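You operate a simulated robot arm through the tools that you are given. There is no shell and no other tool.

You run a simulated two-armed robot. Do the job below in one go: nothing can be reset, and whatever is moved stays where it is left.

Task
Squeeze-test the orange tub on the steel table and sort it.
Fine: hold the lever till HOLD clears; 30 kPa or more goes in the green tray, less in the red one; leave the slide out.

Only the result counts: the job must be done as asked and must still hold three seconds after the hand-in. Knocking over, shifting, dropping, spilling or breaking anything else fails it.

Robot
Two 7-joint arms with fingered hands on one trunk, on a base that drives. Base frame: it is fixed to the floor where the robot stands at the start and does not move with it; the origin is under the middle of the robot, x ahead of it, y to its left, z up; the surface under the hand at the start is at about z = 0.76. Lengths are in m, angles in degrees, forces in N, time in s.
The left shoulder is at the start at [0.07, 0.162, 1.271], the right one opposite. With the tool pointing down near the work surface each hand reaches from about 0.1 to 0.78 m from the robot's upright axis, wherever it stands, measured 20 degrees to its own side. Places, roughly: inside of the green passed tray [0.5, -0.4, 0.8]; inside of the red reject tray [0.6, -0.4, 0.8]; nest on the tester slide [0.4, -0.1, 0.8]; tester lever [0.4, -0.3, 1]; tester slide [0.4, -0.1, 0.8]. Payload 4 kg a hand.
The tool frame of a hand sits at the grasp point between the pads (the TCP): z along the fingers, y along the line on which they close. The tips reach 0.026 m beyond it. Largest opening 0.132 m; the body of the gripper starts 0.073 m behind the TCP. The gripper is a hand of 4 fingers: y runs from the thumb to the fingers, the wrist lies at [0, 0, -0.224] in the tool frame, and closing takes about 1.5 s.
Orientation is that of the tool frame in the base frame, as a unit quaternion [w, x, y, z]. With the fingers straight down and closing along the base's y, the tool's x points along the base's -x, its y along +y and its z along -z.

Tools
- The arms move only by the tool apply_moves. It takes "left_deltas", "right_deltas" or both (then of equal length, played together; a hand with none holds still); each is a list of rows, each a list of 6 numbers: the turn, a rotation vector about the base's x, y, z in degrees, then the shift along the base's x, y, z in mm. In form: [[rx, ry, rz, x, y, z], ...]. A call has 1 to 20 rows; each row is the pose to reach, as a shift and turn from the pose commanded when the call began. "left_claw" and "right_claw" are, for a hand that has rows, the gripper command, from -1 (shut) to 1 (fully open), values between in proportion, set as the call begins (left out, the last holds). Each row takes 0.2 s and may step no farther than 0.05 m and 8.6 degrees from the row before; otherwise, or with a gripper value out of range, the whole call is refused. Where a pose cannot be reached the arm comes as near as it can. A force on the tool above 60 N (or 10 N above the force at the start of the call, whichever is more), or a blocked arm, ends the call early, and 0.2 s more pass. Each finger travels about 0.045 m/s and halts on what it meets, pressing with about 28 N; the grip force reading is that of the motor and also rises with nothing between the fingers. The clock runs only during rows and for 0.2 s after the last one: add rows that repeat a pose to give the fingers time. It gives the time, the measured TCP pose, the force on the tool (base axes), the opening and the grip force at its end, in the units of the frame above (readings bear some noise), with the torque about the TCP (base axes, N m) and any sound that the robot's microphone picked up, and new pictures: "show" is both (left out), scene, wrist or none (wrist: the cameras of the hands that moved).
- Cameras (640 x 400 px; columns grow to the right, rows downward): "scene" is now at [0.1238, -0.0283, 1.4932]; the picture's right is [-0.48, -0.88, 0.00], its down [-0.62, 0.34, -0.71] and it looks along [0.62, -0.34, -0.71] (base axes); focal length 260 px, centre (320, 200). "left" rides on the left gripper at [-0.073, 0.006, -0.093] in its tool frame; the picture's right is [-0.08, -1.00, 0.00], its down [0.78, -0.06, -0.62] and it looks along [0.62, -0.05, 0.79] (tool axes); focal length 230 px, centre (320, 200). "right" rides on the right gripper at [0.073, 0.006, -0.094] in its tool frame; the picture's right is [-0.08, 1.00, 0.00], its down [-0.79, -0.06, -0.62] and it looks along [-0.61, -0.05, 0.79] (tool axes); focal length 230 px, centre (320, 200). There is no depth. A picture from a camera that has moved, and an enlarged one, comes with that camera's place and axes in the base frame and with its lens. The place of the scene camera against the robot may be out by one fixed shift of up to 0.018 m in any direction.
- raise_lower(by): slides the trunk up (or, below 0, down) by that many m; the arms and the scene camera ride with it, the base frame stays. It gives what a move gives, with no picture.
- roll_base(legs): drives the robot by 1 to 6 legs, each [ahead, left, turn to the left] in m, m and degrees, along the robot's own axes; the way and the turn of a leg run together, so that a leg with both is an arc; at most 1.5 m and 180 degrees a leg. The arms and the cameras ride along, it lands a little off, and it stops where it bumps. It gives what a move gives, and a new picture of the scene camera.
- finger_targets(finger1, finger2, finger3, thumb_bend, hand): sets how far each is bent, from 0 (flat) to 100 (curled in); at 30 the hand is open as for a grip, at 70 the pads meet at the TCP. One left out holds its place. A second passes; each finger stops where it meets its share of the squeeze, and holds until it gets a number again. A gripper value or a shape takes the hand back. It gives what a move gives, with no picture; readings hold the bend of each and the force on the fingers (four entries, about 0 where the hand has none), thumb and palm.
- set_grasp(shape, hand): the hand has 4 fingers and takes this shape, open, in about a second: jaw (thumb against the fingers, like two jaws); tri (thumb and two fingers); tip (a fingertip pinch); poke (one finger out to press); point (the index stretched); flat (the hand flat); cup (the hand cupped); fist (a fist). The gripper value then closes the fingers along that shape, each until it touches; the sizes above hold for jaw. It gives what a move gives, with no picture.
- head_to(pan, tilt): turns the head with the scene camera to pan (to the left, within 86 degrees either way) and tilt (down, from -29 to 69), counted from straight ahead of the robot. It gives what a move gives, and a new picture of the scene camera.
- zoom(camera, box): a new picture of the part [left, top, right, bottom] of that camera's present view, enlarged. No time passes.
- finish_job(): hands the job in; it is judged then, once.

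Places have to be worked out from the pictures, the camera data and where the tool is seen. Open the grippers and draw the arms clear of the work before you hand the job in, unless the task says otherwise.

The tools are called after ">>>" by a JSON object that holds its "op" and its "data". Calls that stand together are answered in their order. apply_moves: Moves the arms, as the interface text tells. Its arguments: {"type":"object","properties":{"left_deltas":{"type":"array","items":{"type":"array","items":{"type":"number"}}},"left_claw":{"type":"number"},"right_deltas":{"type":"array","items":{"type":"array","items":{"type":"number"}}},"right_claw":{"type":"number"},"show":{"type":"string","enum":["both","scene","wrist","none"]}},"required":[]} The other tools are called the same way: raise_lower (by) slides the trunk up or down; set_grasp (shape, hand) gives the hand a shape; finger_targets (finger1, finger2, finger3, thumb_bend, hand) moves the fingers one by one; roll_base (legs) drives the base; head_to (pan, tilt) turns the head that bears the scene camera; zoom (camera, box) takes an enlarged picture of a part of a camera's view; finish_job () hands the job in.

At the start:

```text
clock: 0.0
left_tool_pos: [0.5563, 0.0303, 1.1872]
left_orientation: [0.0, 0.0, 1.0, 0.001]
left_contact_force: [0.1, -0.5, 0.2]
left_moment: [0.0, 0.03, 0.0]
left_finger_gap: 0.1316
left_grip_force: 0.0
left_shape: jaw
left_bend: [30.0, 30.0, 30.0, 30.0]
left_finger forces: [0.0, 0.0, 0.0, 0.0, 0.1, 0.0]
right_tool_pos: [0.4996, -0.4468, 1.2299]
right_orientation: [0.0, 0.0, 1.0, 0.0]
right_contact_force: [-0.4, -0.4, -0.1]
right_moment: [-0.01, -0.01, -0.01]
right_finger_gap: 0.1319
right_grip_force: 0.1
right_shape: jaw
right_bend: [30.0, 30.0, 30.0, 30.0]
right_finger forces: [0.1, 0.1, 0.0, 0.0, 0.0, 0.1]
trunk travel left (down, up): [-0.75, 0.19]
robot x, y, heading: [-0.0009, 0.0018, -0.1]
head pan, tilt: [-28.8, 44.9]
```

scene: 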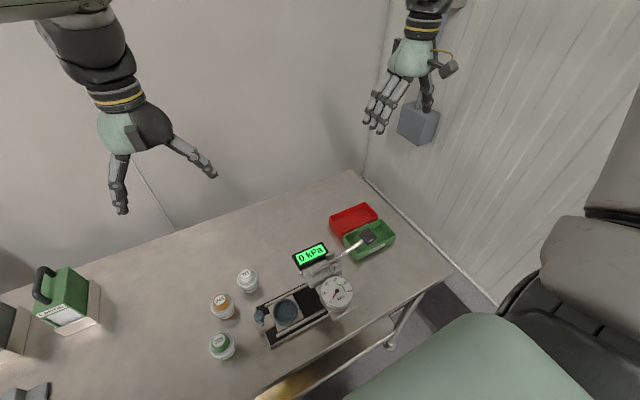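
right: 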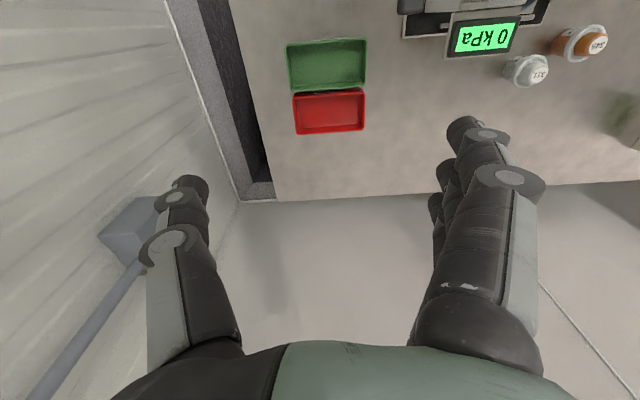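
left: 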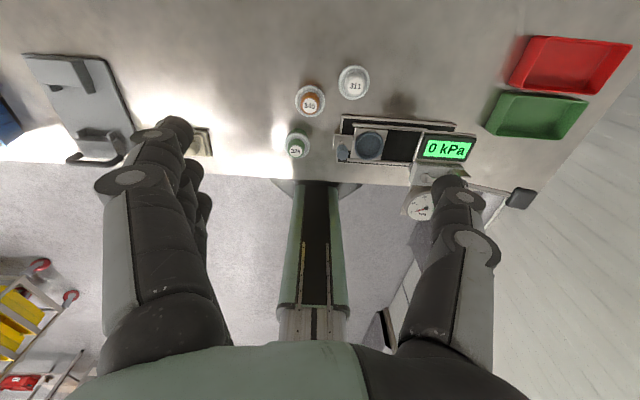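

I see three tubs (white, orange, green) left of the tester, with the slide, display and lever. I'll zoom in on the tester and the trays for detail first.

>>> {"op": "zoom", "data": {"camera": "scene", "box": [190, 180, 430, 370]}}

>>> {"op": "zoom", "data": {"camera": "left", "box": [270, 30, 560, 230]}}

>>> {"op": "zoom", "data": {"camera": "right", "box": [260, 0, 640, 160]}}

```text
2.11 times, centred on (310, 275) of scene
camera zoom: at [0.1238, -0.0283, 1.4932], right [-0.48, -0.88, 0.0], down [-0.62, 0.34, -0.71], along [0.62, -0.34, -0.71], focal length 548 px, centre (341, 42)
```

zoom: 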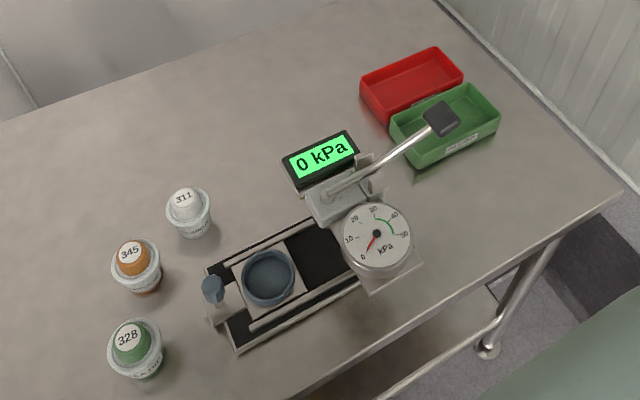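

```text
2.00 times, centred on (415, 130) of left
camera zoom: at [0.6295, 0.0366, 1.2808], right [0.08, -1.0, 0.0], down [-0.78, -0.06, 0.62], along [-0.62, -0.05, -0.79], focal length 460 px, centre (130, 340)
```

zoom: 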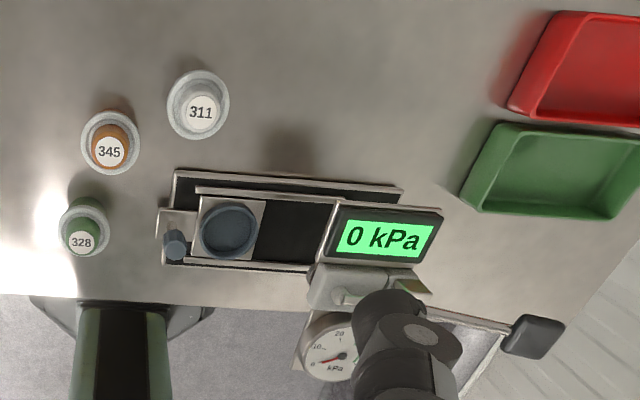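

```text
1.68 times, centred on (450, 80) of right
camera zoom: at [0.4256, -0.4426, 1.3213], right [0.08, 1.0, 0.0], down [0.79, -0.06, 0.62], along [0.61, -0.05, -0.79], focal length 388 px, centre (101, 402)
```

zoom: 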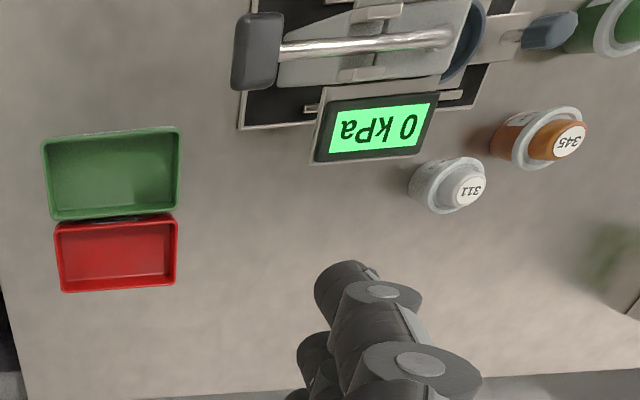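

The tub numbered 345 is the orange one, near [0.50, 0.045]. I'll enlarge the tubs, the slide and the lever more before moving anything.

>>> {"op": "zoom", "data": {"camera": "right", "box": [490, 0, 640, 94]}}

>>> {"op": "zoom", "data": {"camera": "scene", "box": [200, 260, 340, 370]}}

>>> {"op": "zoom", "data": {"camera": "scene", "box": [280, 210, 400, 320]}}

>>> {"op": "zoom", "data": {"camera": "left", "box": [280, 50, 400, 170]}}

```text
4.26 times, centred on (565, 47) of right
camera zoom: at [0.4256, -0.4426, 1.3213], right [0.08, 1.0, 0.0], down [0.79, -0.06, 0.62], along [0.61, -0.05, -0.79], focal length 979 px, centre (-723, 851)
```

zoom: 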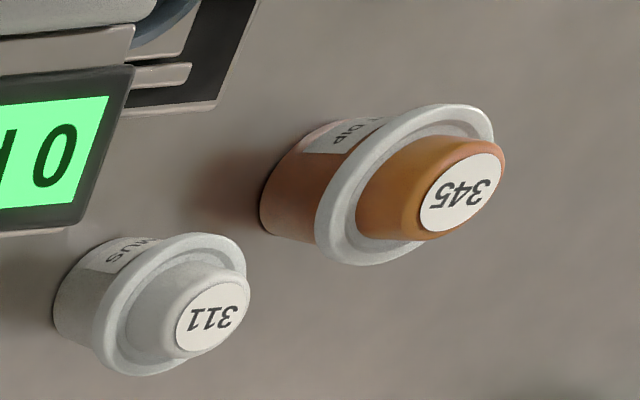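

```text
3.64 times, centred on (270, 315) of scene
camera zoom: at [0.1238, -0.0283, 1.4932], right [-0.48, -0.88, 0.0], down [-0.62, 0.34, -0.71], along [0.62, -0.34, -0.71], focal length 947 px, centre (502, -218)
```

zoom: 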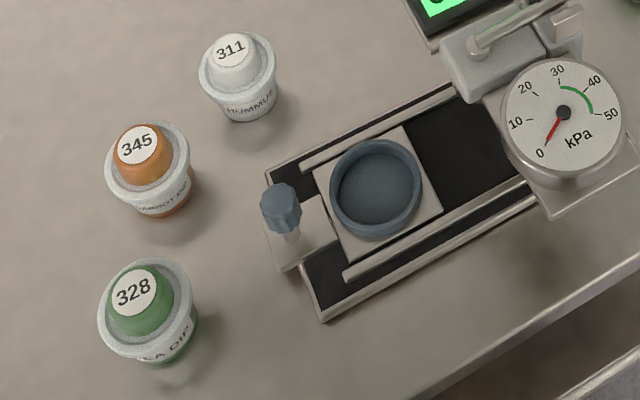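

```text
3.64 times, centred on (340, 265) of scene
camera zoom: at [0.1238, -0.0283, 1.4932], right [-0.48, -0.88, 0.0], down [-0.62, 0.34, -0.71], along [0.62, -0.34, -0.71], focal length 947 px, centre (247, -36)
```

zoom: 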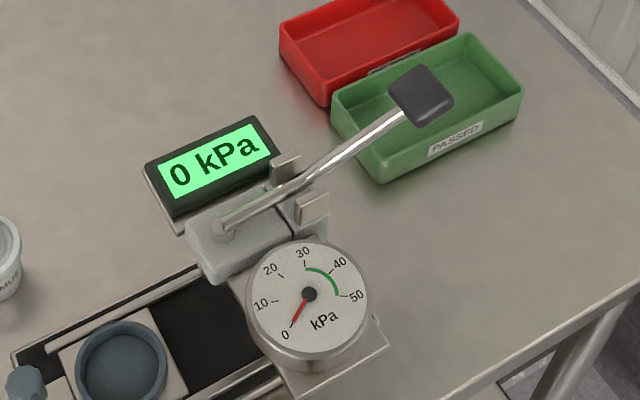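

```text
3.33 times, centred on (340, 110) of left
camera zoom: at [0.6295, 0.0366, 1.2808], right [0.08, -1.0, 0.0], down [-0.78, -0.06, 0.62], along [-0.62, -0.05, -0.79], focal length 767 px, centre (253, 500)
```

zoom: 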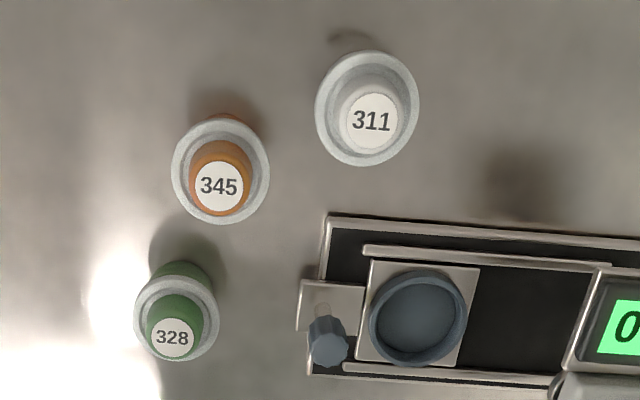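

The lever handle triangulates to about [0.41, -0.34, 0.957] and the knob on the slide to about [0.41, -0.03, 0.83]. Next I'll turn the right hand 90 degrees in free air so its camera sees the tester from the side. That should show how the lever works.

>>> {"op": "apply_moves", "data": {"right_deltas": [[0, 0, 8.2, -8, -5, -10], [0, 0, 16.4, -16, -10, -20], [0, 0, 24.6, -24, -15, -30], [0, 0, 32.8, -32, -20, -40], [0, 0, 41, -40, -25, -50], [0, 0, 49.2, -48, -30, -60], [0, 0, 57.4, -56, -35, -70], [0, 0, 65.6, -64, -40, -80], [0, 0, 73.8, -72, -45, -90], [0, 0, 82, -80, -50, -95], [0, 0, 90, -88, -55, -100]], "show": "both"}}

```text
clock: 2.4
left_tool_pos: [0.5547, 0.0305, 1.1883]
left_orientation: [0.0, 0.0, 1.0, 0.0]
left_contact_force: [-1.0, 0.4, -0.1]
left_moment: [0.0, 0.0, -0.02]
left_finger_gap: 0.1316
left_grip_force: 0.1
left_shape: jaw
left_bend: [30.0, 30.0, 30.0, 30.0]
left_finger forces: [0.0, 0.1, 0.0, 0.1, 0.0, 0.0]
right_tool_pos: [0.4104, -0.5029, 1.1289]
right_orientation: [0.0, 0.708, -0.706, 0.001]
right_contact_force: [0.1, 0.2, 0.0]
right_moment: [-0.03, 0.0, 0.02]
right_finger_gap: 0.1319
right_grip_force: 0.0
right_shape: jaw
right_bend: [30.0, 30.0, 30.0, 30.0]
right_finger forces: [0.0, 0.1, 0.0, 0.1, 0.0, 0.0]
trunk travel left (down, up): [-0.75, 0.19]
robot x, y, heading: [-0.0001, -0.0019, -0.1]
head pan, tilt: [-28.8, 44.9]
camera scene: at [0.1233, -0.0285, 1.4932], right [-0.48, -0.88, 0.0], down [-0.62, 0.34, -0.71], along [0.62, -0.34, -0.71], focal length 260 px, centre (320, 200)
camera right: at [0.4047, -0.5761, 1.2213], right [-1.0, 0.07, 0.0], down [0.06, 0.78, 0.62], along [0.05, 0.62, -0.79], focal length 230 px, centre (320, 200)
```

scene: 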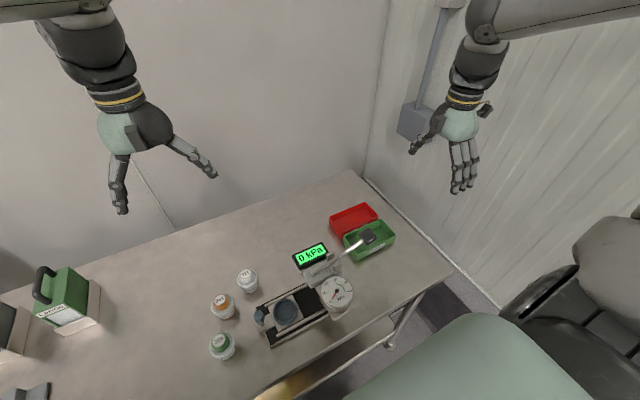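
right: 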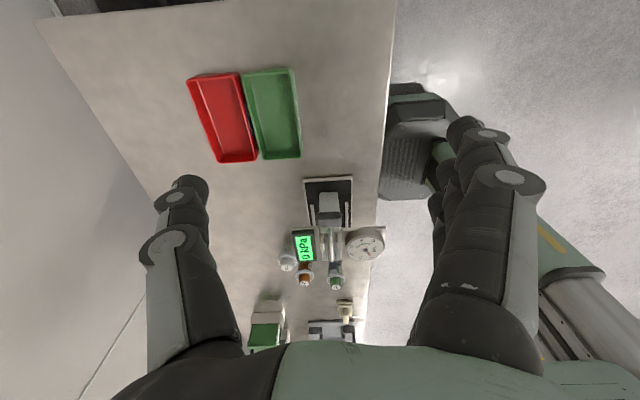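

The turn worked. This view is upside-down: the image's down direction is up in the world. I'll enlarge the tester in it.

>>> {"op": "zoom", "data": {"camera": "right", "box": [270, 160, 400, 300]}}

>>> {"op": "zoom", "data": {"camera": "right", "box": [170, 50, 320, 180]}}

```text
2.86 times, centred on (335, 230) of right
camera zoom: at [0.4047, -0.5761, 1.2213], right [-1.0, 0.07, 0.0], down [0.06, 0.78, 0.62], along [0.05, 0.62, -0.79], focal length 657 px, centre (277, 114)
```

zoom: 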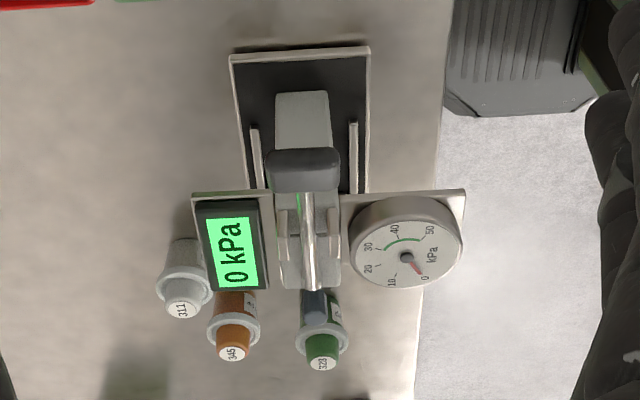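

```text
3.08 times, centred on (245, 115) of right
camera zoom: at [0.4047, -0.5761, 1.2213], right [-1.0, 0.07, 0.0], down [0.06, 0.78, 0.62], along [0.05, 0.62, -0.79], focal length 708 px, centre (551, 462)
```

zoom: 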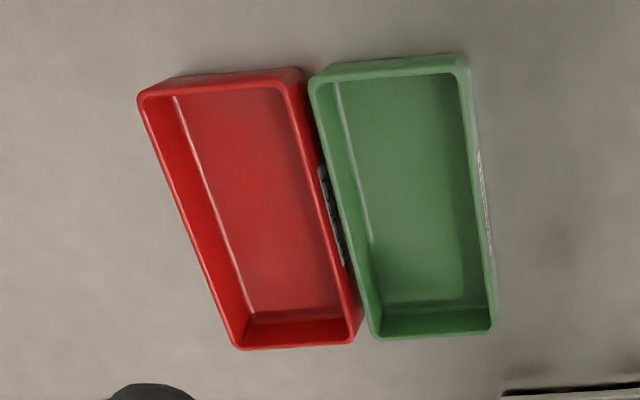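

The rod runs from about [0.405, -0.18, 0.92], through a clevis at y≈-0.24, to the handle. I can't yet tell where the pivot is, so I'll tilt the right hand for a low side view of the lever, keeping it well clear.

>>> {"op": "apply_moves", "data": {"right_deltas": [[4.73, -1.96, -6.21, -18.6, 11.9, -11.3], [9.46, -3.91, -12.43, -37.1, 23.7, -22.6], [14.19, -5.87, -18.64, -55.7, 35.6, -33.9], [18.91, -7.83, -24.86, -74.3, 47.4, -45.1], [23.64, -9.79, -31.07, -92.9, 59.3, -56.4], [28.37, -11.74, -37.29, -111.4, 71.1, -67.7], [33.1, -13.7, -43.5, -130, 83, -79]], "show": "both"}}

```text
clock: 4.0
left_tool_pos: [0.5555, 0.0316, 1.1892]
left_orientation: [-0.001, 0.0, 1.0, 0.001]
left_contact_force: [0.4, -0.2, 1.0]
left_moment: [0.01, 0.03, 0.02]
left_finger_gap: 0.1317
left_grip_force: 0.1
left_shape: jaw
left_bend: [30.0, 30.0, 30.0, 30.0]
left_finger forces: [0.0, 0.0, 0.0, 0.0, 0.0, 0.0]
right_tool_pos: [0.28, -0.4181, 1.0509]
right_orientation: [0.279, -0.365, 0.881, 0.115]
right_contact_force: [0.6, 0.1, -0.5]
right_moment: [-0.03, -0.03, 0.02]
right_finger_gap: 0.1318
right_grip_force: 0.0
right_shape: jaw
right_bend: [30.0, 30.0, 30.0, 30.0]
right_finger forces: [0.1, 0.0, 0.1, 0.0, 0.0, 0.1]
trunk travel left (down, up): [-0.75, 0.19]
robot x, y, heading: [-0.0001, 0.0017, -0.0]
head pan, tilt: [-28.8, 44.9]
camera scene: at [0.1217, -0.0278, 1.4934], right [-0.48, -0.88, 0.0], down [-0.62, 0.34, -0.71], along [0.62, -0.34, -0.71], focal length 260 px, centre (320, 200)
camera right: at [0.1952, -0.4954, 1.0847], right [-0.66, 0.75, 0.04], down [0.25, 0.16, 0.96], along [0.71, 0.64, -0.29], focal length 230 px, centre (320, 200)
```

scene: 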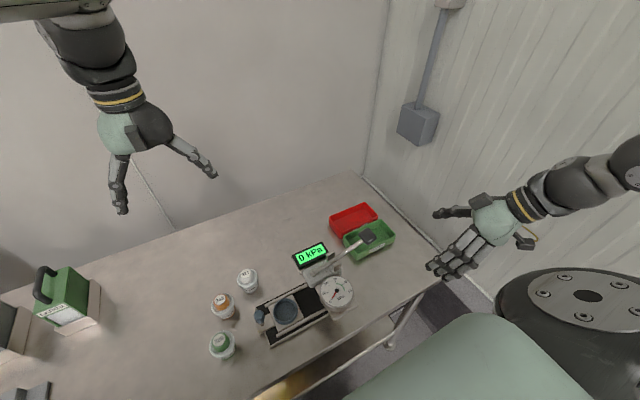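
right: 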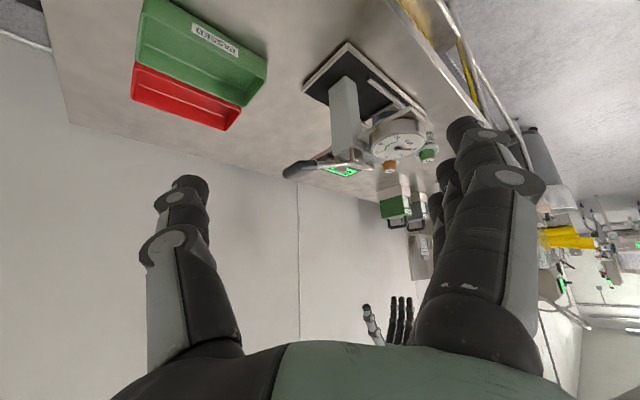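

>>> {"op": "zoom", "data": {"camera": "right", "box": [270, 30, 450, 200]}}

>>> {"op": "zoom", "data": {"camera": "right", "box": [280, 110, 380, 200]}}

```text
2.35 times, centred on (360, 115) of right
camera zoom: at [0.1952, -0.4954, 1.0847], right [-0.66, 0.75, 0.04], down [0.25, 0.16, 0.96], along [0.71, 0.64, -0.29], focal length 541 px, centre (226, 400)
```

zoom: 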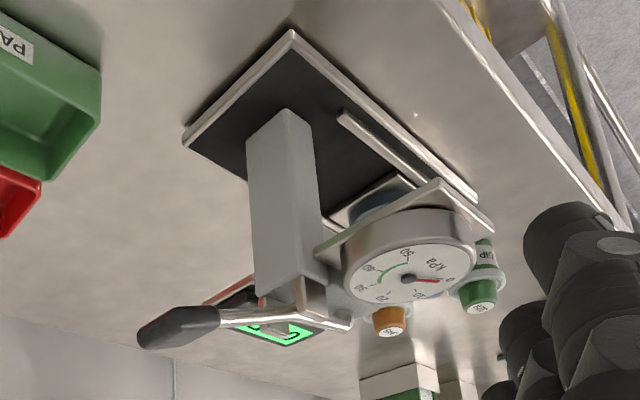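

```text
4.44 times, centred on (330, 155) of right
camera zoom: at [0.1952, -0.4954, 1.0847], right [-0.66, 0.75, 0.04], down [0.25, 0.16, 0.96], along [0.71, 0.64, -0.29], focal length 1022 px, centre (276, 400)
```

zoom: 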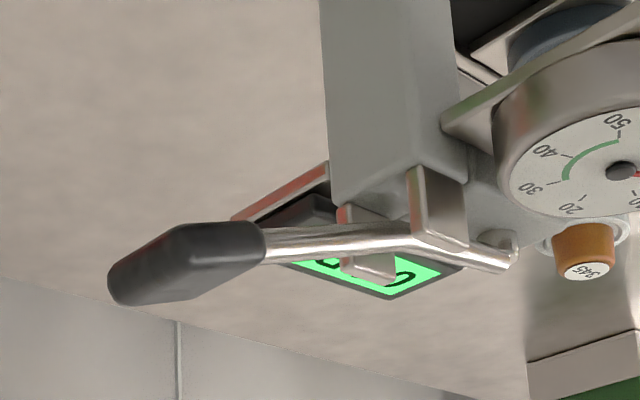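

The lever rocks in a clevis on top of the column, with its far end over the press head; its working direction I'll find out by feel later. Now I'll turn the left hand -40° so its fingers fall between the neighbouring tubs, and bring it above the orange one.

>>> {"op": "apply_moves", "data": {"left_deltas": [[0, 0, -8, -11.5, 2.7, -30], [0, 0, -16, -23, 5.4, -60], [0, 0, -24, -34.5, 8, -90], [0, 0, -32, -46, 10.7, -120], [0, 0, -40, -57.5, 13.4, -150]], "show": "both"}}

```text
clock: 5.2
left_tool_pos: [0.4987, 0.0438, 1.0382]
left_orientation: [0.0, 0.344, 0.939, -0.001]
left_contact_force: [-1.0, 0.1, -0.4]
left_moment: [-0.01, 0.01, 0.02]
left_finger_gap: 0.1318
left_grip_force: 0.1
left_shape: jaw
left_bend: [30.0, 30.0, 30.0, 30.0]
left_finger forces: [0.1, 0.1, 0.1, 0.0, 0.1, 0.0]
right_tool_pos: [0.282, -0.4192, 1.0513]
right_orientation: [0.276, -0.366, 0.881, 0.115]
right_contact_force: [0.3, -0.8, 0.8]
right_moment: [0.02, -0.01, 0.01]
right_finger_gap: 0.1318
right_grip_force: 0.0
right_shape: jaw
right_bend: [30.0, 30.0, 30.0, 30.0]
right_finger forces: [0.0, 0.1, 0.0, 0.1, 0.1, 0.0]
trunk travel left (down, up): [-0.75, 0.19]
robot x, y, heading: [-0.0031, -0.0017, 0.0]
head pan, tilt: [-28.8, 44.9]
camera scene: at [0.1241, -0.0279, 1.4932], right [-0.48, -0.88, 0.0], down [-0.62, 0.34, -0.71], along [0.62, -0.34, -0.71], focal length 260 px, centre (320, 200)
camera left: at [0.5591, 0.0017, 1.1308], right [-0.58, -0.81, 0.0], down [-0.64, 0.46, 0.62], along [-0.5, 0.36, -0.79], focal length 230 px, centre (320, 200)
```

scene: 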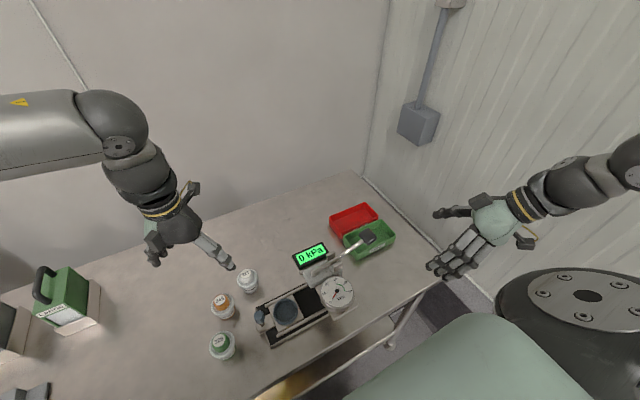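
left: 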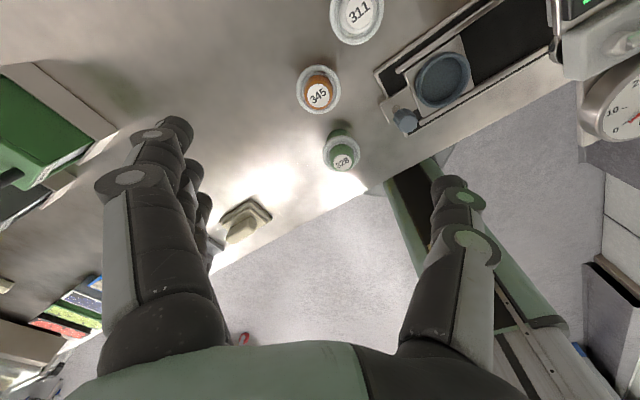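

The tub label triangulates to about [0.500, 0.0455], in line with the earlier estimate. I'll come down to z = 0.90 over it and check the alignment.

>>> {"op": "apply_moves", "data": {"left_deltas": [[0, 0, 0, 0.5, 0.5, -35], [0, 0, 0, 1.2, 1, -70], [0, 0, 0, 2, 1.4, -105], [0, 0, 0, 2.3, 1.4, -138]], "left_claw": 1, "show": "both"}}

```text
clock: 6.2
left_tool_pos: [0.5013, 0.0461, 0.8996]
left_orientation: [-0.001, 0.343, 0.939, 0.0]
left_contact_force: [0.0, -0.2, -0.5]
left_moment: [0.02, 0.04, 0.0]
left_finger_gap: 0.1318
left_grip_force: 0.1
left_shape: jaw
left_bend: [30.0, 30.0, 30.0, 30.0]
left_finger forces: [0.1, 0.0, 0.0, 0.0, 0.0, 0.0]
right_tool_pos: [0.2818, -0.4201, 1.0508]
right_orientation: [0.278, -0.365, 0.881, 0.115]
right_contact_force: [-0.3, 0.4, -0.4]
right_moment: [-0.05, 0.05, -0.04]
right_finger_gap: 0.1318
right_grip_force: 0.0
right_shape: jaw
right_bend: [30.0, 30.0, 30.0, 30.0]
right_finger forces: [0.1, 0.0, 0.0, 0.0, 0.0, 0.1]
trunk travel left (down, up): [-0.75, 0.19]
robot x, y, heading: [-0.0008, 0.0008, 0.1]
head pan, tilt: [-28.8, 44.9]
camera scene: at [0.1247, -0.028, 1.4932], right [-0.48, -0.88, 0.0], down [-0.62, 0.34, -0.71], along [0.62, -0.34, -0.71], focal length 260 px, centre (320, 200)
camera left: at [0.5613, 0.004, 0.9932], right [-0.58, -0.81, 0.0], down [-0.64, 0.46, 0.62], along [-0.5, 0.36, -0.79], focal length 230 px, centre (320, 200)
```

scene: 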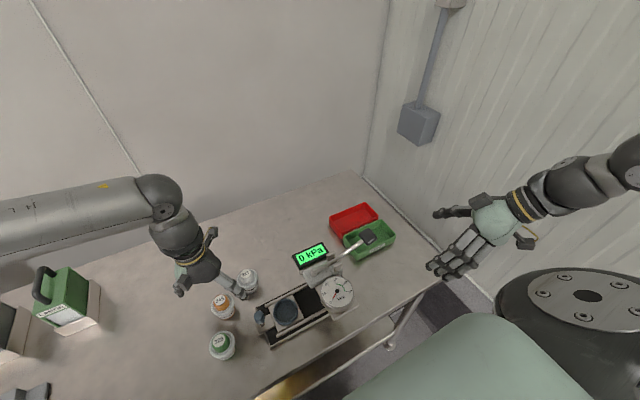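
left: 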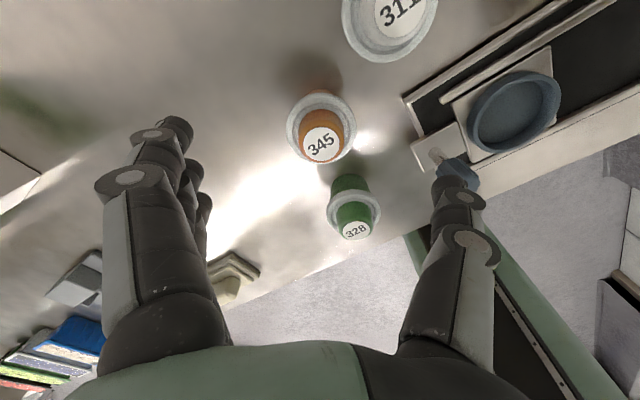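

The hand is centred on the tub, with label and rim rays at about [0.501, 0.046] and the TCP at the same place. I'll narrow the opening to about 100 mm to stay clear of the tester base, then go down to rim height (TCP z ≈ 0.808).

>>> {"op": "apply_moves", "data": {"left_deltas": [[0, 0, 0, 0, 0, 0], [0, 0, 0, 0, 0, -15], [0, 0, 0, 0, 0, -45], [0, 0, 0, 0, 0, -75], [0, 0, 0, 0, 0, -92]], "left_claw": 0.5, "show": "both"}}

```text
clock: 7.4
left_tool_pos: [0.5016, 0.044, 0.8081]
left_orientation: [0.0, 0.342, 0.94, 0.0]
left_contact_force: [-1.1, 0.5, -0.2]
left_moment: [0.0, -0.02, -0.01]
left_finger_gap: 0.0991
left_grip_force: 0.1
left_shape: jaw
left_bend: [63.0, 63.0, 63.0, 60.0]
left_finger forces: [0.1, 0.0, 0.0, 0.0, 0.1, 0.0]
right_tool_pos: [0.282, -0.4201, 1.0494]
right_orientation: [0.277, -0.364, 0.881, 0.115]
right_contact_force: [0.5, 0.3, -0.3]
right_moment: [0.0, -0.01, 0.0]
right_finger_gap: 0.1318
right_grip_force: 0.0
right_shape: jaw
right_bend: [30.0, 30.0, 30.0, 30.0]
right_finger forces: [0.0, 0.0, 0.1, 0.0, 0.0, 0.0]
trunk travel left (down, up): [-0.75, 0.19]
robot x, y, heading: [0.0015, 0.003, -0.1]
head pan, tilt: [-28.8, 44.9]
camera scene: at [0.1239, -0.0282, 1.4932], right [-0.48, -0.88, 0.0], down [-0.62, 0.34, -0.71], along [0.62, -0.34, -0.71], focal length 260 px, centre (320, 200)
camera left: at [0.5615, 0.0019, 0.9011], right [-0.58, -0.81, 0.0], down [-0.64, 0.46, 0.62], along [-0.5, 0.36, -0.79], focal length 230 px, centre (320, 200)
```

scene: 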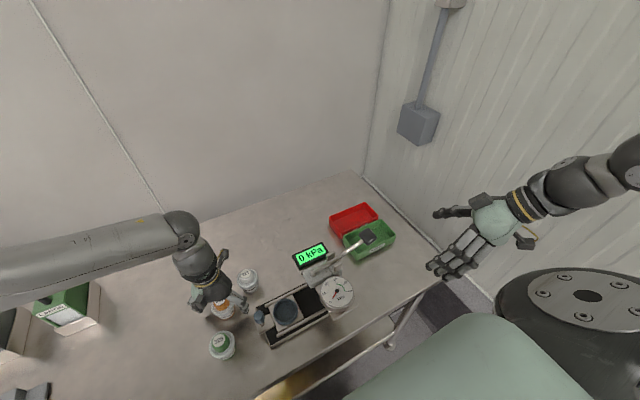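
left: 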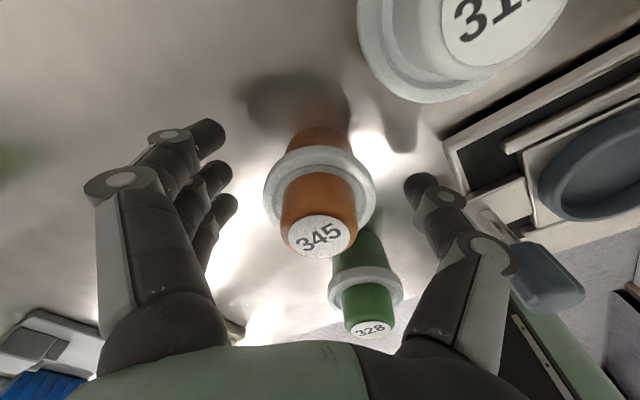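

The rim appears at the image centre with the fingers evenly on both sides, at about 12 mm below the TCP. I'll close on it now.

>>> {"op": "apply_moves", "data": {"left_deltas": [[0, 0, 0, 0, 0, 0], [0, 0, 0, 0, 0, 0], [0, 0, 0, 0, 0, 0], [0, 0, 0, 0, 0, 0], [0, 0, 0, 0, 0, 0], [0, 0, 0, 0, 0, 0]], "left_claw": -0.4, "show": "both"}}

```text
clock: 8.8
left_tool_pos: [0.5018, 0.0441, 0.8062]
left_orientation: [0.0, 0.342, 0.94, 0.001]
left_contact_force: [-0.5, 0.3, -1.7]
left_moment: [0.0, 0.01, -0.03]
left_finger_gap: 0.0361
left_grip_force: 28.1
left_shape: jaw
left_bend: [73.0, 74.0, 73.0, 71.0]
left_finger forces: [7.4, 8.5, 9.7, 0.0, 26.3, 0.0]
right_tool_pos: [0.2818, -0.42, 1.05]
right_orientation: [0.277, -0.365, 0.882, 0.114]
right_contact_force: [0.2, -0.3, -0.2]
right_moment: [0.0, 0.05, 0.01]
right_finger_gap: 0.132
right_grip_force: 0.1
right_shape: jaw
right_bend: [30.0, 30.0, 30.0, 30.0]
right_finger forces: [0.1, 0.0, 0.1, 0.0, 0.1, 0.0]
trunk travel left (down, up): [-0.75, 0.19]
robot x, y, heading: [0.0001, -0.0003, 0.2]
head pan, tilt: [-28.8, 44.9]
camera scene: at [0.1237, -0.0283, 1.4932], right [-0.48, -0.88, 0.0], down [-0.62, 0.34, -0.71], along [0.62, -0.34, -0.71], focal length 260 px, centre (320, 200)
camera left: at [0.5611, 0.0018, 0.9011], right [-0.58, -0.81, 0.0], down [-0.64, 0.46, 0.62], along [-0.5, 0.36, -0.79], focal length 230 px, centre (320, 200)
```

scene: 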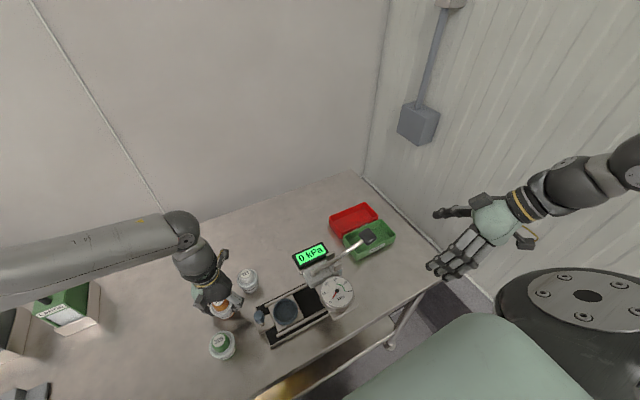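
left: 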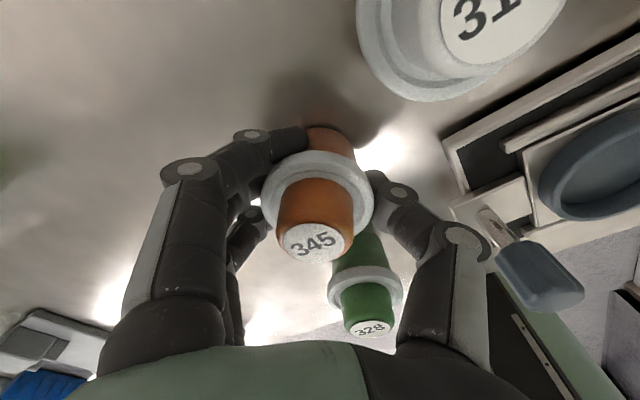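

The fingers curled in under the rim with a firm grip of 26 N. I'll lift straight up to z ≈ 0.95 and check that the tub stays in the hand.

>>> {"op": "apply_moves", "data": {"left_deltas": [[0, 0, 0, 0, 0, 15], [0, 0, 0, 0, 0, 45], [0, 0, 0, 0, 0, 80], [0, 0, 0, 0, 0, 115], [0, 0, 0, 0, 0, 145]], "show": "both"}}

```text
clock: 10.0
left_tool_pos: [0.4973, 0.0435, 0.9558]
left_orientation: [-0.001, 0.342, 0.94, 0.0]
left_contact_force: [0.0, 0.6, -1.3]
left_moment: [0.01, -0.03, 0.02]
left_finger_gap: 0.036
left_grip_force: 28.2
left_shape: jaw
left_bend: [73.0, 74.0, 73.0, 71.0]
left_finger forces: [7.8, 8.4, 10.0, 0.0, 26.4, 0.0]
right_tool_pos: [0.2806, -0.42, 1.051]
right_orientation: [0.277, -0.366, 0.881, 0.116]
right_contact_force: [0.5, 0.2, -1.3]
right_moment: [0.01, -0.01, -0.01]
right_finger_gap: 0.1316
right_grip_force: 0.1
right_shape: jaw
right_bend: [30.0, 30.0, 30.0, 30.0]
right_finger forces: [0.0, 0.1, 0.0, 0.0, 0.1, 0.0]
trunk travel left (down, up): [-0.75, 0.19]
robot x, y, heading: [0.0012, 0.0004, 0.0]
head pan, tilt: [-28.8, 44.9]
camera scene: at [0.123, -0.0283, 1.4932], right [-0.48, -0.88, 0.0], down [-0.62, 0.34, -0.71], along [0.62, -0.34, -0.71], focal length 260 px, centre (320, 200)
camera left: at [0.5587, 0.0024, 1.049], right [-0.58, -0.81, 0.0], down [-0.64, 0.46, 0.62], along [-0.5, 0.36, -0.79], focal length 230 px, centre (320, 200)
```

scene: 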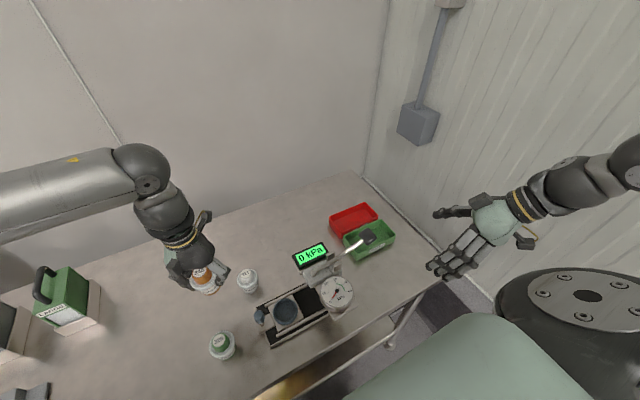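
left: 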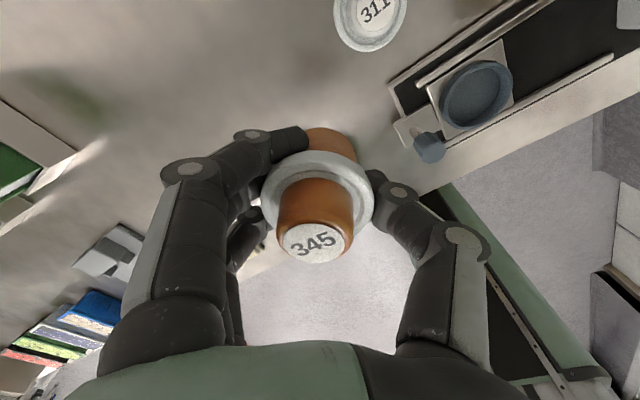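

The tub is held level in the hand. At the nest the hand must clear the slide knob (at +y) and the press head (at -y). I'll therefore turn it in the air so the thumb faces +x, the fingers -x and its camera +y.

>>> {"op": "apply_moves", "data": {"left_deltas": [[0, 0, 8.1, -2, -1, 5], [0, 0, 16.2, -4, -2, 10], [0, 0, 24.3, -6, -3, 15], [0, 0, 32.4, -8, -4, 20], [0, 0, 40.5, -10, -5, 25], [0, 0, 48.6, -12, -6, 30], [0, 0, 56.7, -14, -7, 35], [0, 0, 64.8, -16, -8, 40]], "show": "scene"}}

```text
clock: 11.8
left_tool_pos: [0.4843, 0.0377, 0.9945]
left_orientation: [0.0, -0.217, 0.976, 0.0]
left_contact_force: [-0.3, 0.1, -0.5]
left_moment: [-0.01, -0.01, 0.01]
left_finger_gap: 0.0361
left_grip_force: 28.0
left_shape: jaw
left_bend: [73.0, 74.0, 73.0, 71.0]
left_finger forces: [7.9, 8.5, 10.1, 0.0, 26.5, 0.1]
right_tool_pos: [0.281, -0.4201, 1.0499]
right_orientation: [0.277, -0.366, 0.881, 0.115]
right_contact_force: [0.0, 0.0, 0.4]
right_moment: [-0.03, 0.0, 0.01]
right_finger_gap: 0.1317
right_grip_force: 0.1
right_shape: jaw
right_bend: [30.0, 30.0, 30.0, 30.0]
right_finger forces: [0.1, 0.1, 0.0, 0.0, 0.0, 0.0]
trunk travel left (down, up): [-0.75, 0.19]
robot x, y, heading: [-0.0042, 0.0004, -0.1]
head pan, tilt: [-28.8, 44.9]
camera scene: at [0.1235, -0.0284, 1.4932], right [-0.48, -0.88, 0.0], down [-0.62, 0.34, -0.71], along [0.62, -0.34, -0.71], focal length 260 px, centre (320, 200)
```

scene: 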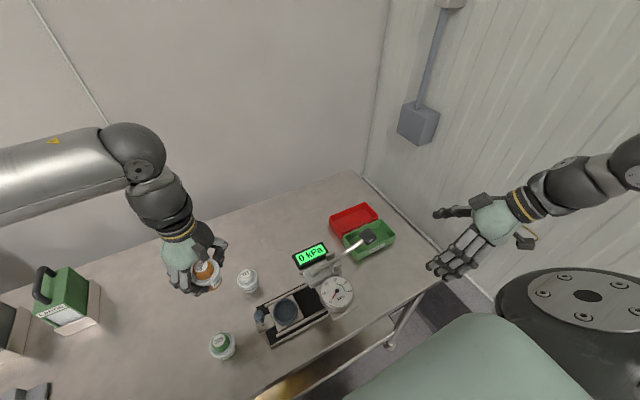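

The turn is going smoothly, with the tool y now at about 115° and the grip steady. I'll continue to 180°.

>>> {"op": "apply_moves", "data": {"left_deltas": [[0, 0, 8.1, -3, -2, 0], [0, 0, 16.2, -6, -4, 0], [0, 0, 24.3, -9, -6, 0], [0, 0, 32.4, -12, -8, 0], [0, 0, 40.5, -15, -10, 0], [0, 0, 48.6, -18, -12, 0], [0, 0, 56.7, -21, -14, 0], [0, 0, 65, -24, -16, 0]], "show": "both"}}

```text
clock: 13.6
left_tool_pos: [0.4608, 0.0218, 0.9933]
left_orientation: [0.0, 0.708, -0.706, 0.0]
left_contact_force: [0.1, -0.4, -1.2]
left_moment: [0.0, -0.03, 0.03]
left_finger_gap: 0.0361
left_grip_force: 28.1
left_shape: jaw
left_bend: [73.0, 74.0, 73.0, 71.0]
left_finger forces: [7.8, 8.5, 9.9, 0.1, 26.7, 0.0]
right_tool_pos: [0.281, -0.4197, 1.0503]
right_orientation: [0.277, -0.365, 0.881, 0.115]
right_contact_force: [0.0, -0.5, 1.0]
right_moment: [-0.02, 0.02, -0.02]
right_finger_gap: 0.132
right_grip_force: 0.1
right_shape: jaw
right_bend: [30.0, 30.0, 30.0, 30.0]
right_finger forces: [0.0, 0.1, 0.0, 0.0, 0.0, 0.0]
trunk travel left (down, up): [-0.75, 0.19]
robot x, y, heading: [-0.0028, 0.001, 0.1]
head pan, tilt: [-28.8, 44.9]
camera scene: at [0.1236, -0.0284, 1.4932], right [-0.48, -0.88, 0.0], down [-0.62, 0.34, -0.71], along [0.62, -0.34, -0.71], focal length 260 px, centre (320, 200)
camera left: at [0.4552, 0.0943, 1.086], right [1.0, 0.08, 0.0], down [0.06, -0.78, 0.62], along [0.05, -0.61, -0.79], focal length 230 px, centre (320, 200)
```

scene: 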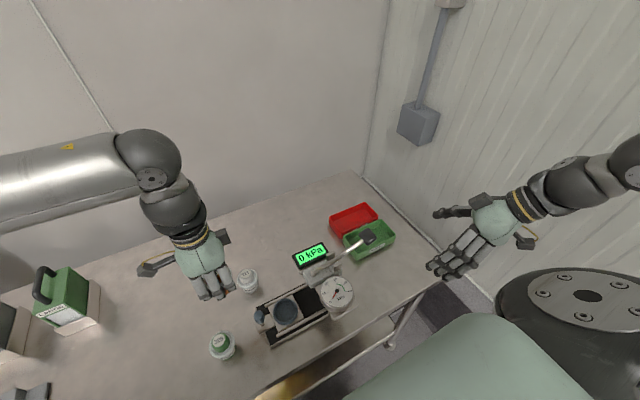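
left: 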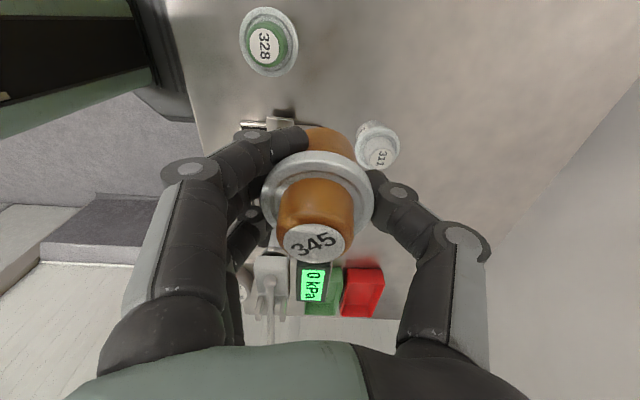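

The hand is now in the orientation I want for the nest. Before placing, I need the nest's position accurately, so I'll raise the left hand and bring its camera almost straight above the nest.

>>> {"op": "apply_moves", "data": {"left_deltas": [[0, 0, 0, -5, -10, 40], [0, 0, 0, -12, -35, 75], [0, 0, 0, -20, -70, 100], [0, 0, 0, -30, -110, 107], [0, 0, 0, -41, -150, 107], [0, 0, 0, -41, -150, 107]], "show": "both"}}

```text
clock: 15.0
left_tool_pos: [0.4177, -0.1269, 1.0997]
left_orientation: [0.0, -0.706, 0.709, -0.001]
left_contact_force: [0.4, 0.9, -0.5]
left_moment: [-0.03, -0.01, 0.04]
left_finger_gap: 0.0359
left_grip_force: 28.2
left_shape: jaw
left_bend: [73.0, 74.0, 73.0, 71.0]
left_finger forces: [7.9, 8.5, 10.0, 0.0, 26.5, 0.0]
right_tool_pos: [0.2822, -0.4186, 1.0497]
right_orientation: [0.276, -0.365, 0.881, 0.115]
right_contact_force: [0.8, 0.7, -0.6]
right_moment: [0.0, -0.01, 0.0]
right_finger_gap: 0.1319
right_grip_force: 0.1
right_shape: jaw
right_bend: [30.0, 30.0, 30.0, 30.0]
right_finger forces: [0.0, 0.0, 0.1, 0.0, 0.0, 0.0]
trunk travel left (down, up): [-0.75, 0.19]
robot x, y, heading: [0.0034, 0.0024, 0.0]
head pan, tilt: [-28.8, 44.9]
camera scene: at [0.124, -0.027, 1.4932], right [-0.48, -0.88, 0.0], down [-0.62, 0.34, -0.71], along [0.62, -0.34, -0.71], focal length 260 px, centre (320, 200)
camera left: at [0.4133, -0.0529, 1.1935], right [1.0, 0.07, 0.0], down [0.06, -0.78, 0.62], along [0.05, -0.62, -0.79], focal length 230 px, centre (320, 200)
```

scene: 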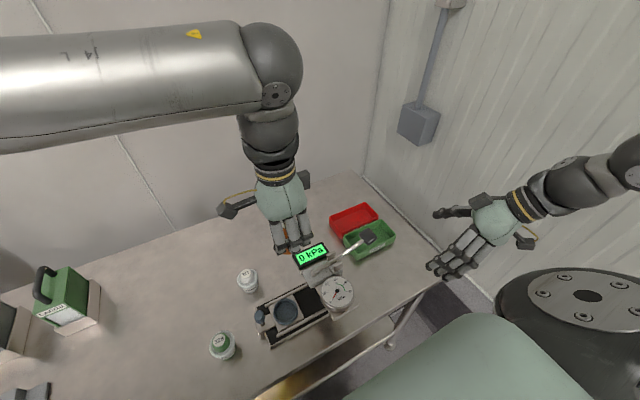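
left: 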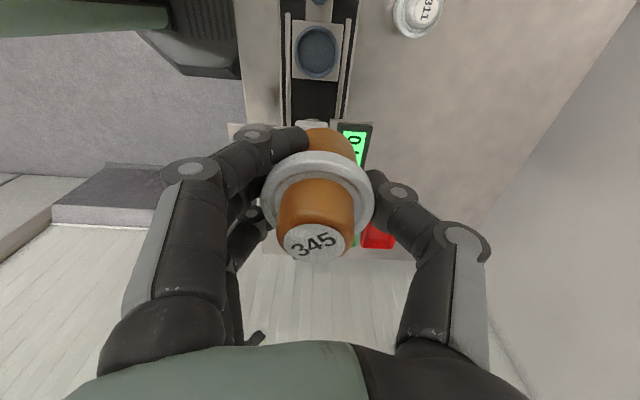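

>>> {"op": "zoom", "data": {"camera": "left", "box": [250, 0, 450, 125]}}

```text
3.20 times, centred on (350, 62) of left
camera zoom: at [0.4133, -0.0529, 1.1935], right [1.0, 0.07, 0.0], down [0.06, -0.78, 0.62], along [0.05, -0.62, -0.79], focal length 736 px, centre (224, 640)
```

zoom: 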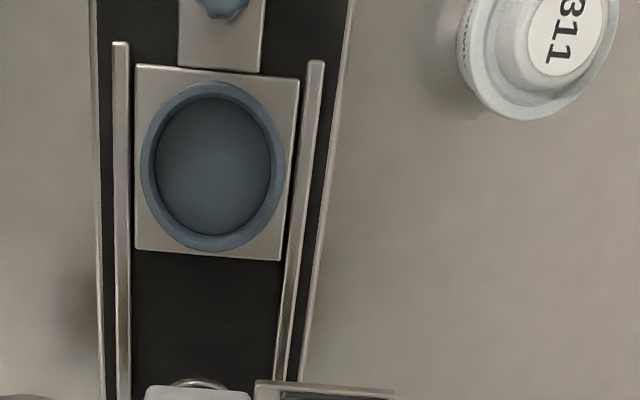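

The view from above puts the nest centre about (-7, +32) mm from the TCP, and the tub sits about (-1.5, -4) mm from the TCP in the hand. I'll enlarge the held tub to check its tilt and base size.

>>> {"op": "zoom", "data": {"camera": "left", "box": [230, 110, 410, 270]}}

>>> {"op": "zoom", "data": {"camera": "scene", "box": [240, 150, 360, 350]}}

>>> {"op": "zoom", "data": {"camera": "right", "box": [270, 30, 450, 200]}}

```text
2.50 times, centred on (320, 190) of left
camera zoom: at [0.4133, -0.0529, 1.1935], right [1.0, 0.07, 0.0], down [0.06, -0.78, 0.62], along [0.05, -0.62, -0.79], focal length 575 px, centre (320, 225)
```

zoom: 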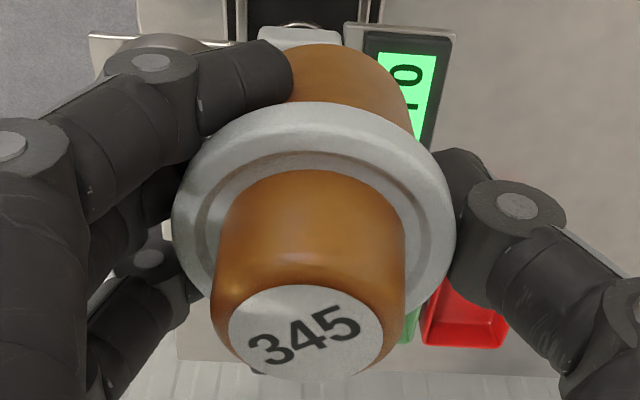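

```text
2.00 times, centred on (300, 250) of scene
camera zoom: at [0.124, -0.027, 1.4932], right [-0.48, -0.88, 0.0], down [-0.62, 0.34, -0.71], along [0.62, -0.34, -0.71], focal length 521 px, centre (360, 100)
```

zoom: 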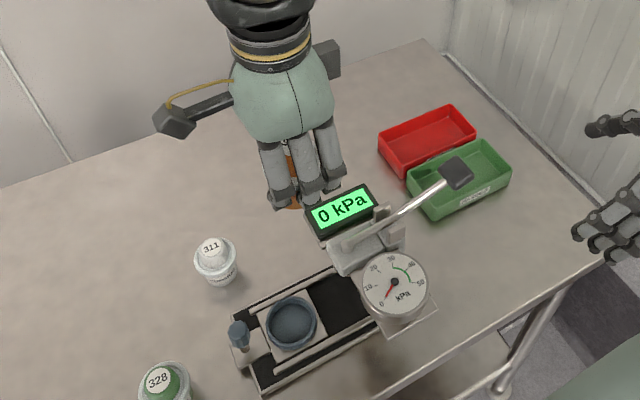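

```text
2.35 times, centred on (360, 115) of right
camera zoom: at [0.197, -0.4954, 1.0849], right [-0.66, 0.75, 0.04], down [0.25, 0.16, 0.95], along [0.71, 0.64, -0.29], focal length 541 px, centre (226, 400)
```

zoom: 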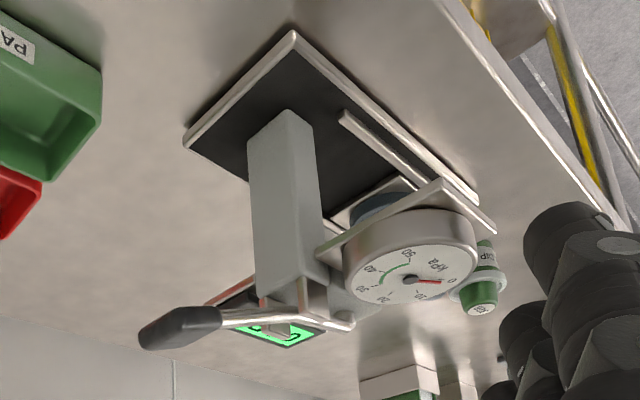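

The tub hangs nearly level and its base (about 45 mm) should fit the 52 mm bore. I'll move over the nest and descend to TCP z ≈ 0.88, then check again.

>>> {"op": "apply_moves", "data": {"left_deltas": [[0, 0, 0, -3, 15, 0], [0, 0, 0, -6.6, 34.4, -15], [0, 0, 0, -6.6, 34.4, -55], [0, 0, 0, -6.6, 34.4, -100], [0, 0, 0, -6.6, 34.4, -145], [0, 0, 0, -6.6, 34.4, -185], [0, 0, 0, -6.6, 34.4, -219], [0, 0, 0, -6.6, 34.4, -219]], "show": "both"}}

>>> {"op": "zoom", "data": {"camera": "right", "box": [300, 60, 460, 200]}}

>>> {"op": "zoom", "data": {"camera": "scene", "box": [220, 200, 360, 350]}}

```text
clock: 16.8
left_tool_pos: [0.4097, -0.0924, 0.8807]
left_orientation: [0.0, -0.706, 0.709, 0.001]
left_contact_force: [0.4, -0.7, 0.2]
left_moment: [0.0, -0.03, 0.03]
left_finger_gap: 0.0358
left_grip_force: 28.2
left_shape: jaw
left_bend: [73.0, 74.0, 73.0, 71.0]
left_finger forces: [7.8, 8.3, 9.9, 0.0, 26.4, 0.0]
right_tool_pos: [0.281, -0.42, 1.0502]
right_orientation: [0.277, -0.366, 0.881, 0.115]
right_contact_force: [0.1, 0.2, -0.3]
right_moment: [0.01, -0.01, -0.06]
right_finger_gap: 0.132
right_grip_force: 0.1
right_shape: jaw
right_bend: [30.0, 30.0, 30.0, 30.0]
right_finger forces: [0.0, 0.0, 0.2, 0.0, 0.0, 0.0]
trunk travel left (down, up): [-0.75, 0.19]
robot x, y, heading: [-0.0015, -0.0018, -0.1]
head pan, tilt: [-28.8, 44.9]
camera scene: at [0.1233, -0.0282, 1.4932], right [-0.48, -0.88, 0.0], down [-0.62, 0.34, -0.71], along [0.62, -0.34, -0.71], focal length 260 px, centre (320, 200)
camera left: at [0.406, -0.0189, 0.9735], right [1.0, 0.07, 0.0], down [0.06, -0.79, 0.62], along [0.05, -0.62, -0.79], focal length 230 px, centre (320, 200)
```

scene: 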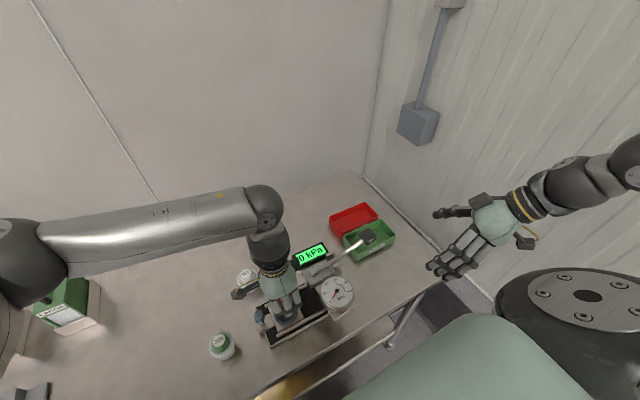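
left: 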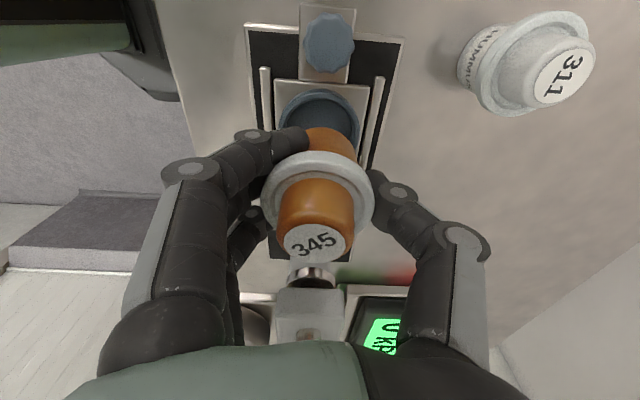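

```text
2.86 times, centred on (380, 130) of right
camera zoom: at [0.1964, -0.4963, 1.0846], right [-0.66, 0.75, 0.04], down [0.25, 0.16, 0.95], along [0.71, 0.64, -0.29], focal length 657 px, centre (149, 400)
```

zoom: 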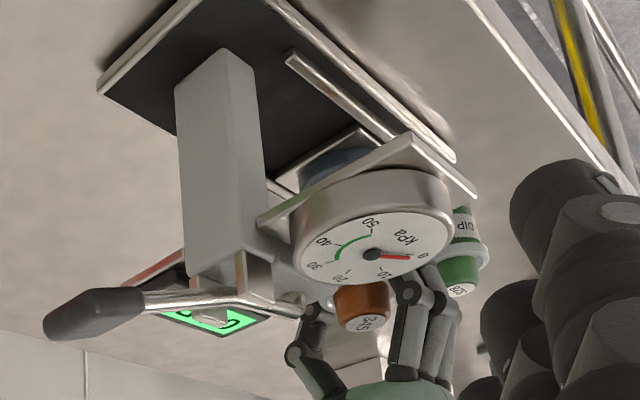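

```text
2.67 times, centred on (290, 275) of scene
camera zoom: at [0.1233, -0.0282, 1.4932], right [-0.48, -0.88, 0.0], down [-0.62, 0.34, -0.71], along [0.62, -0.34, -0.71], focal length 694 px, centre (400, 0)
```

zoom: 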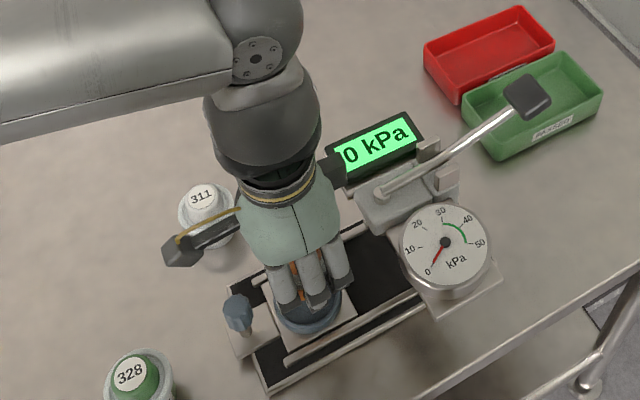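

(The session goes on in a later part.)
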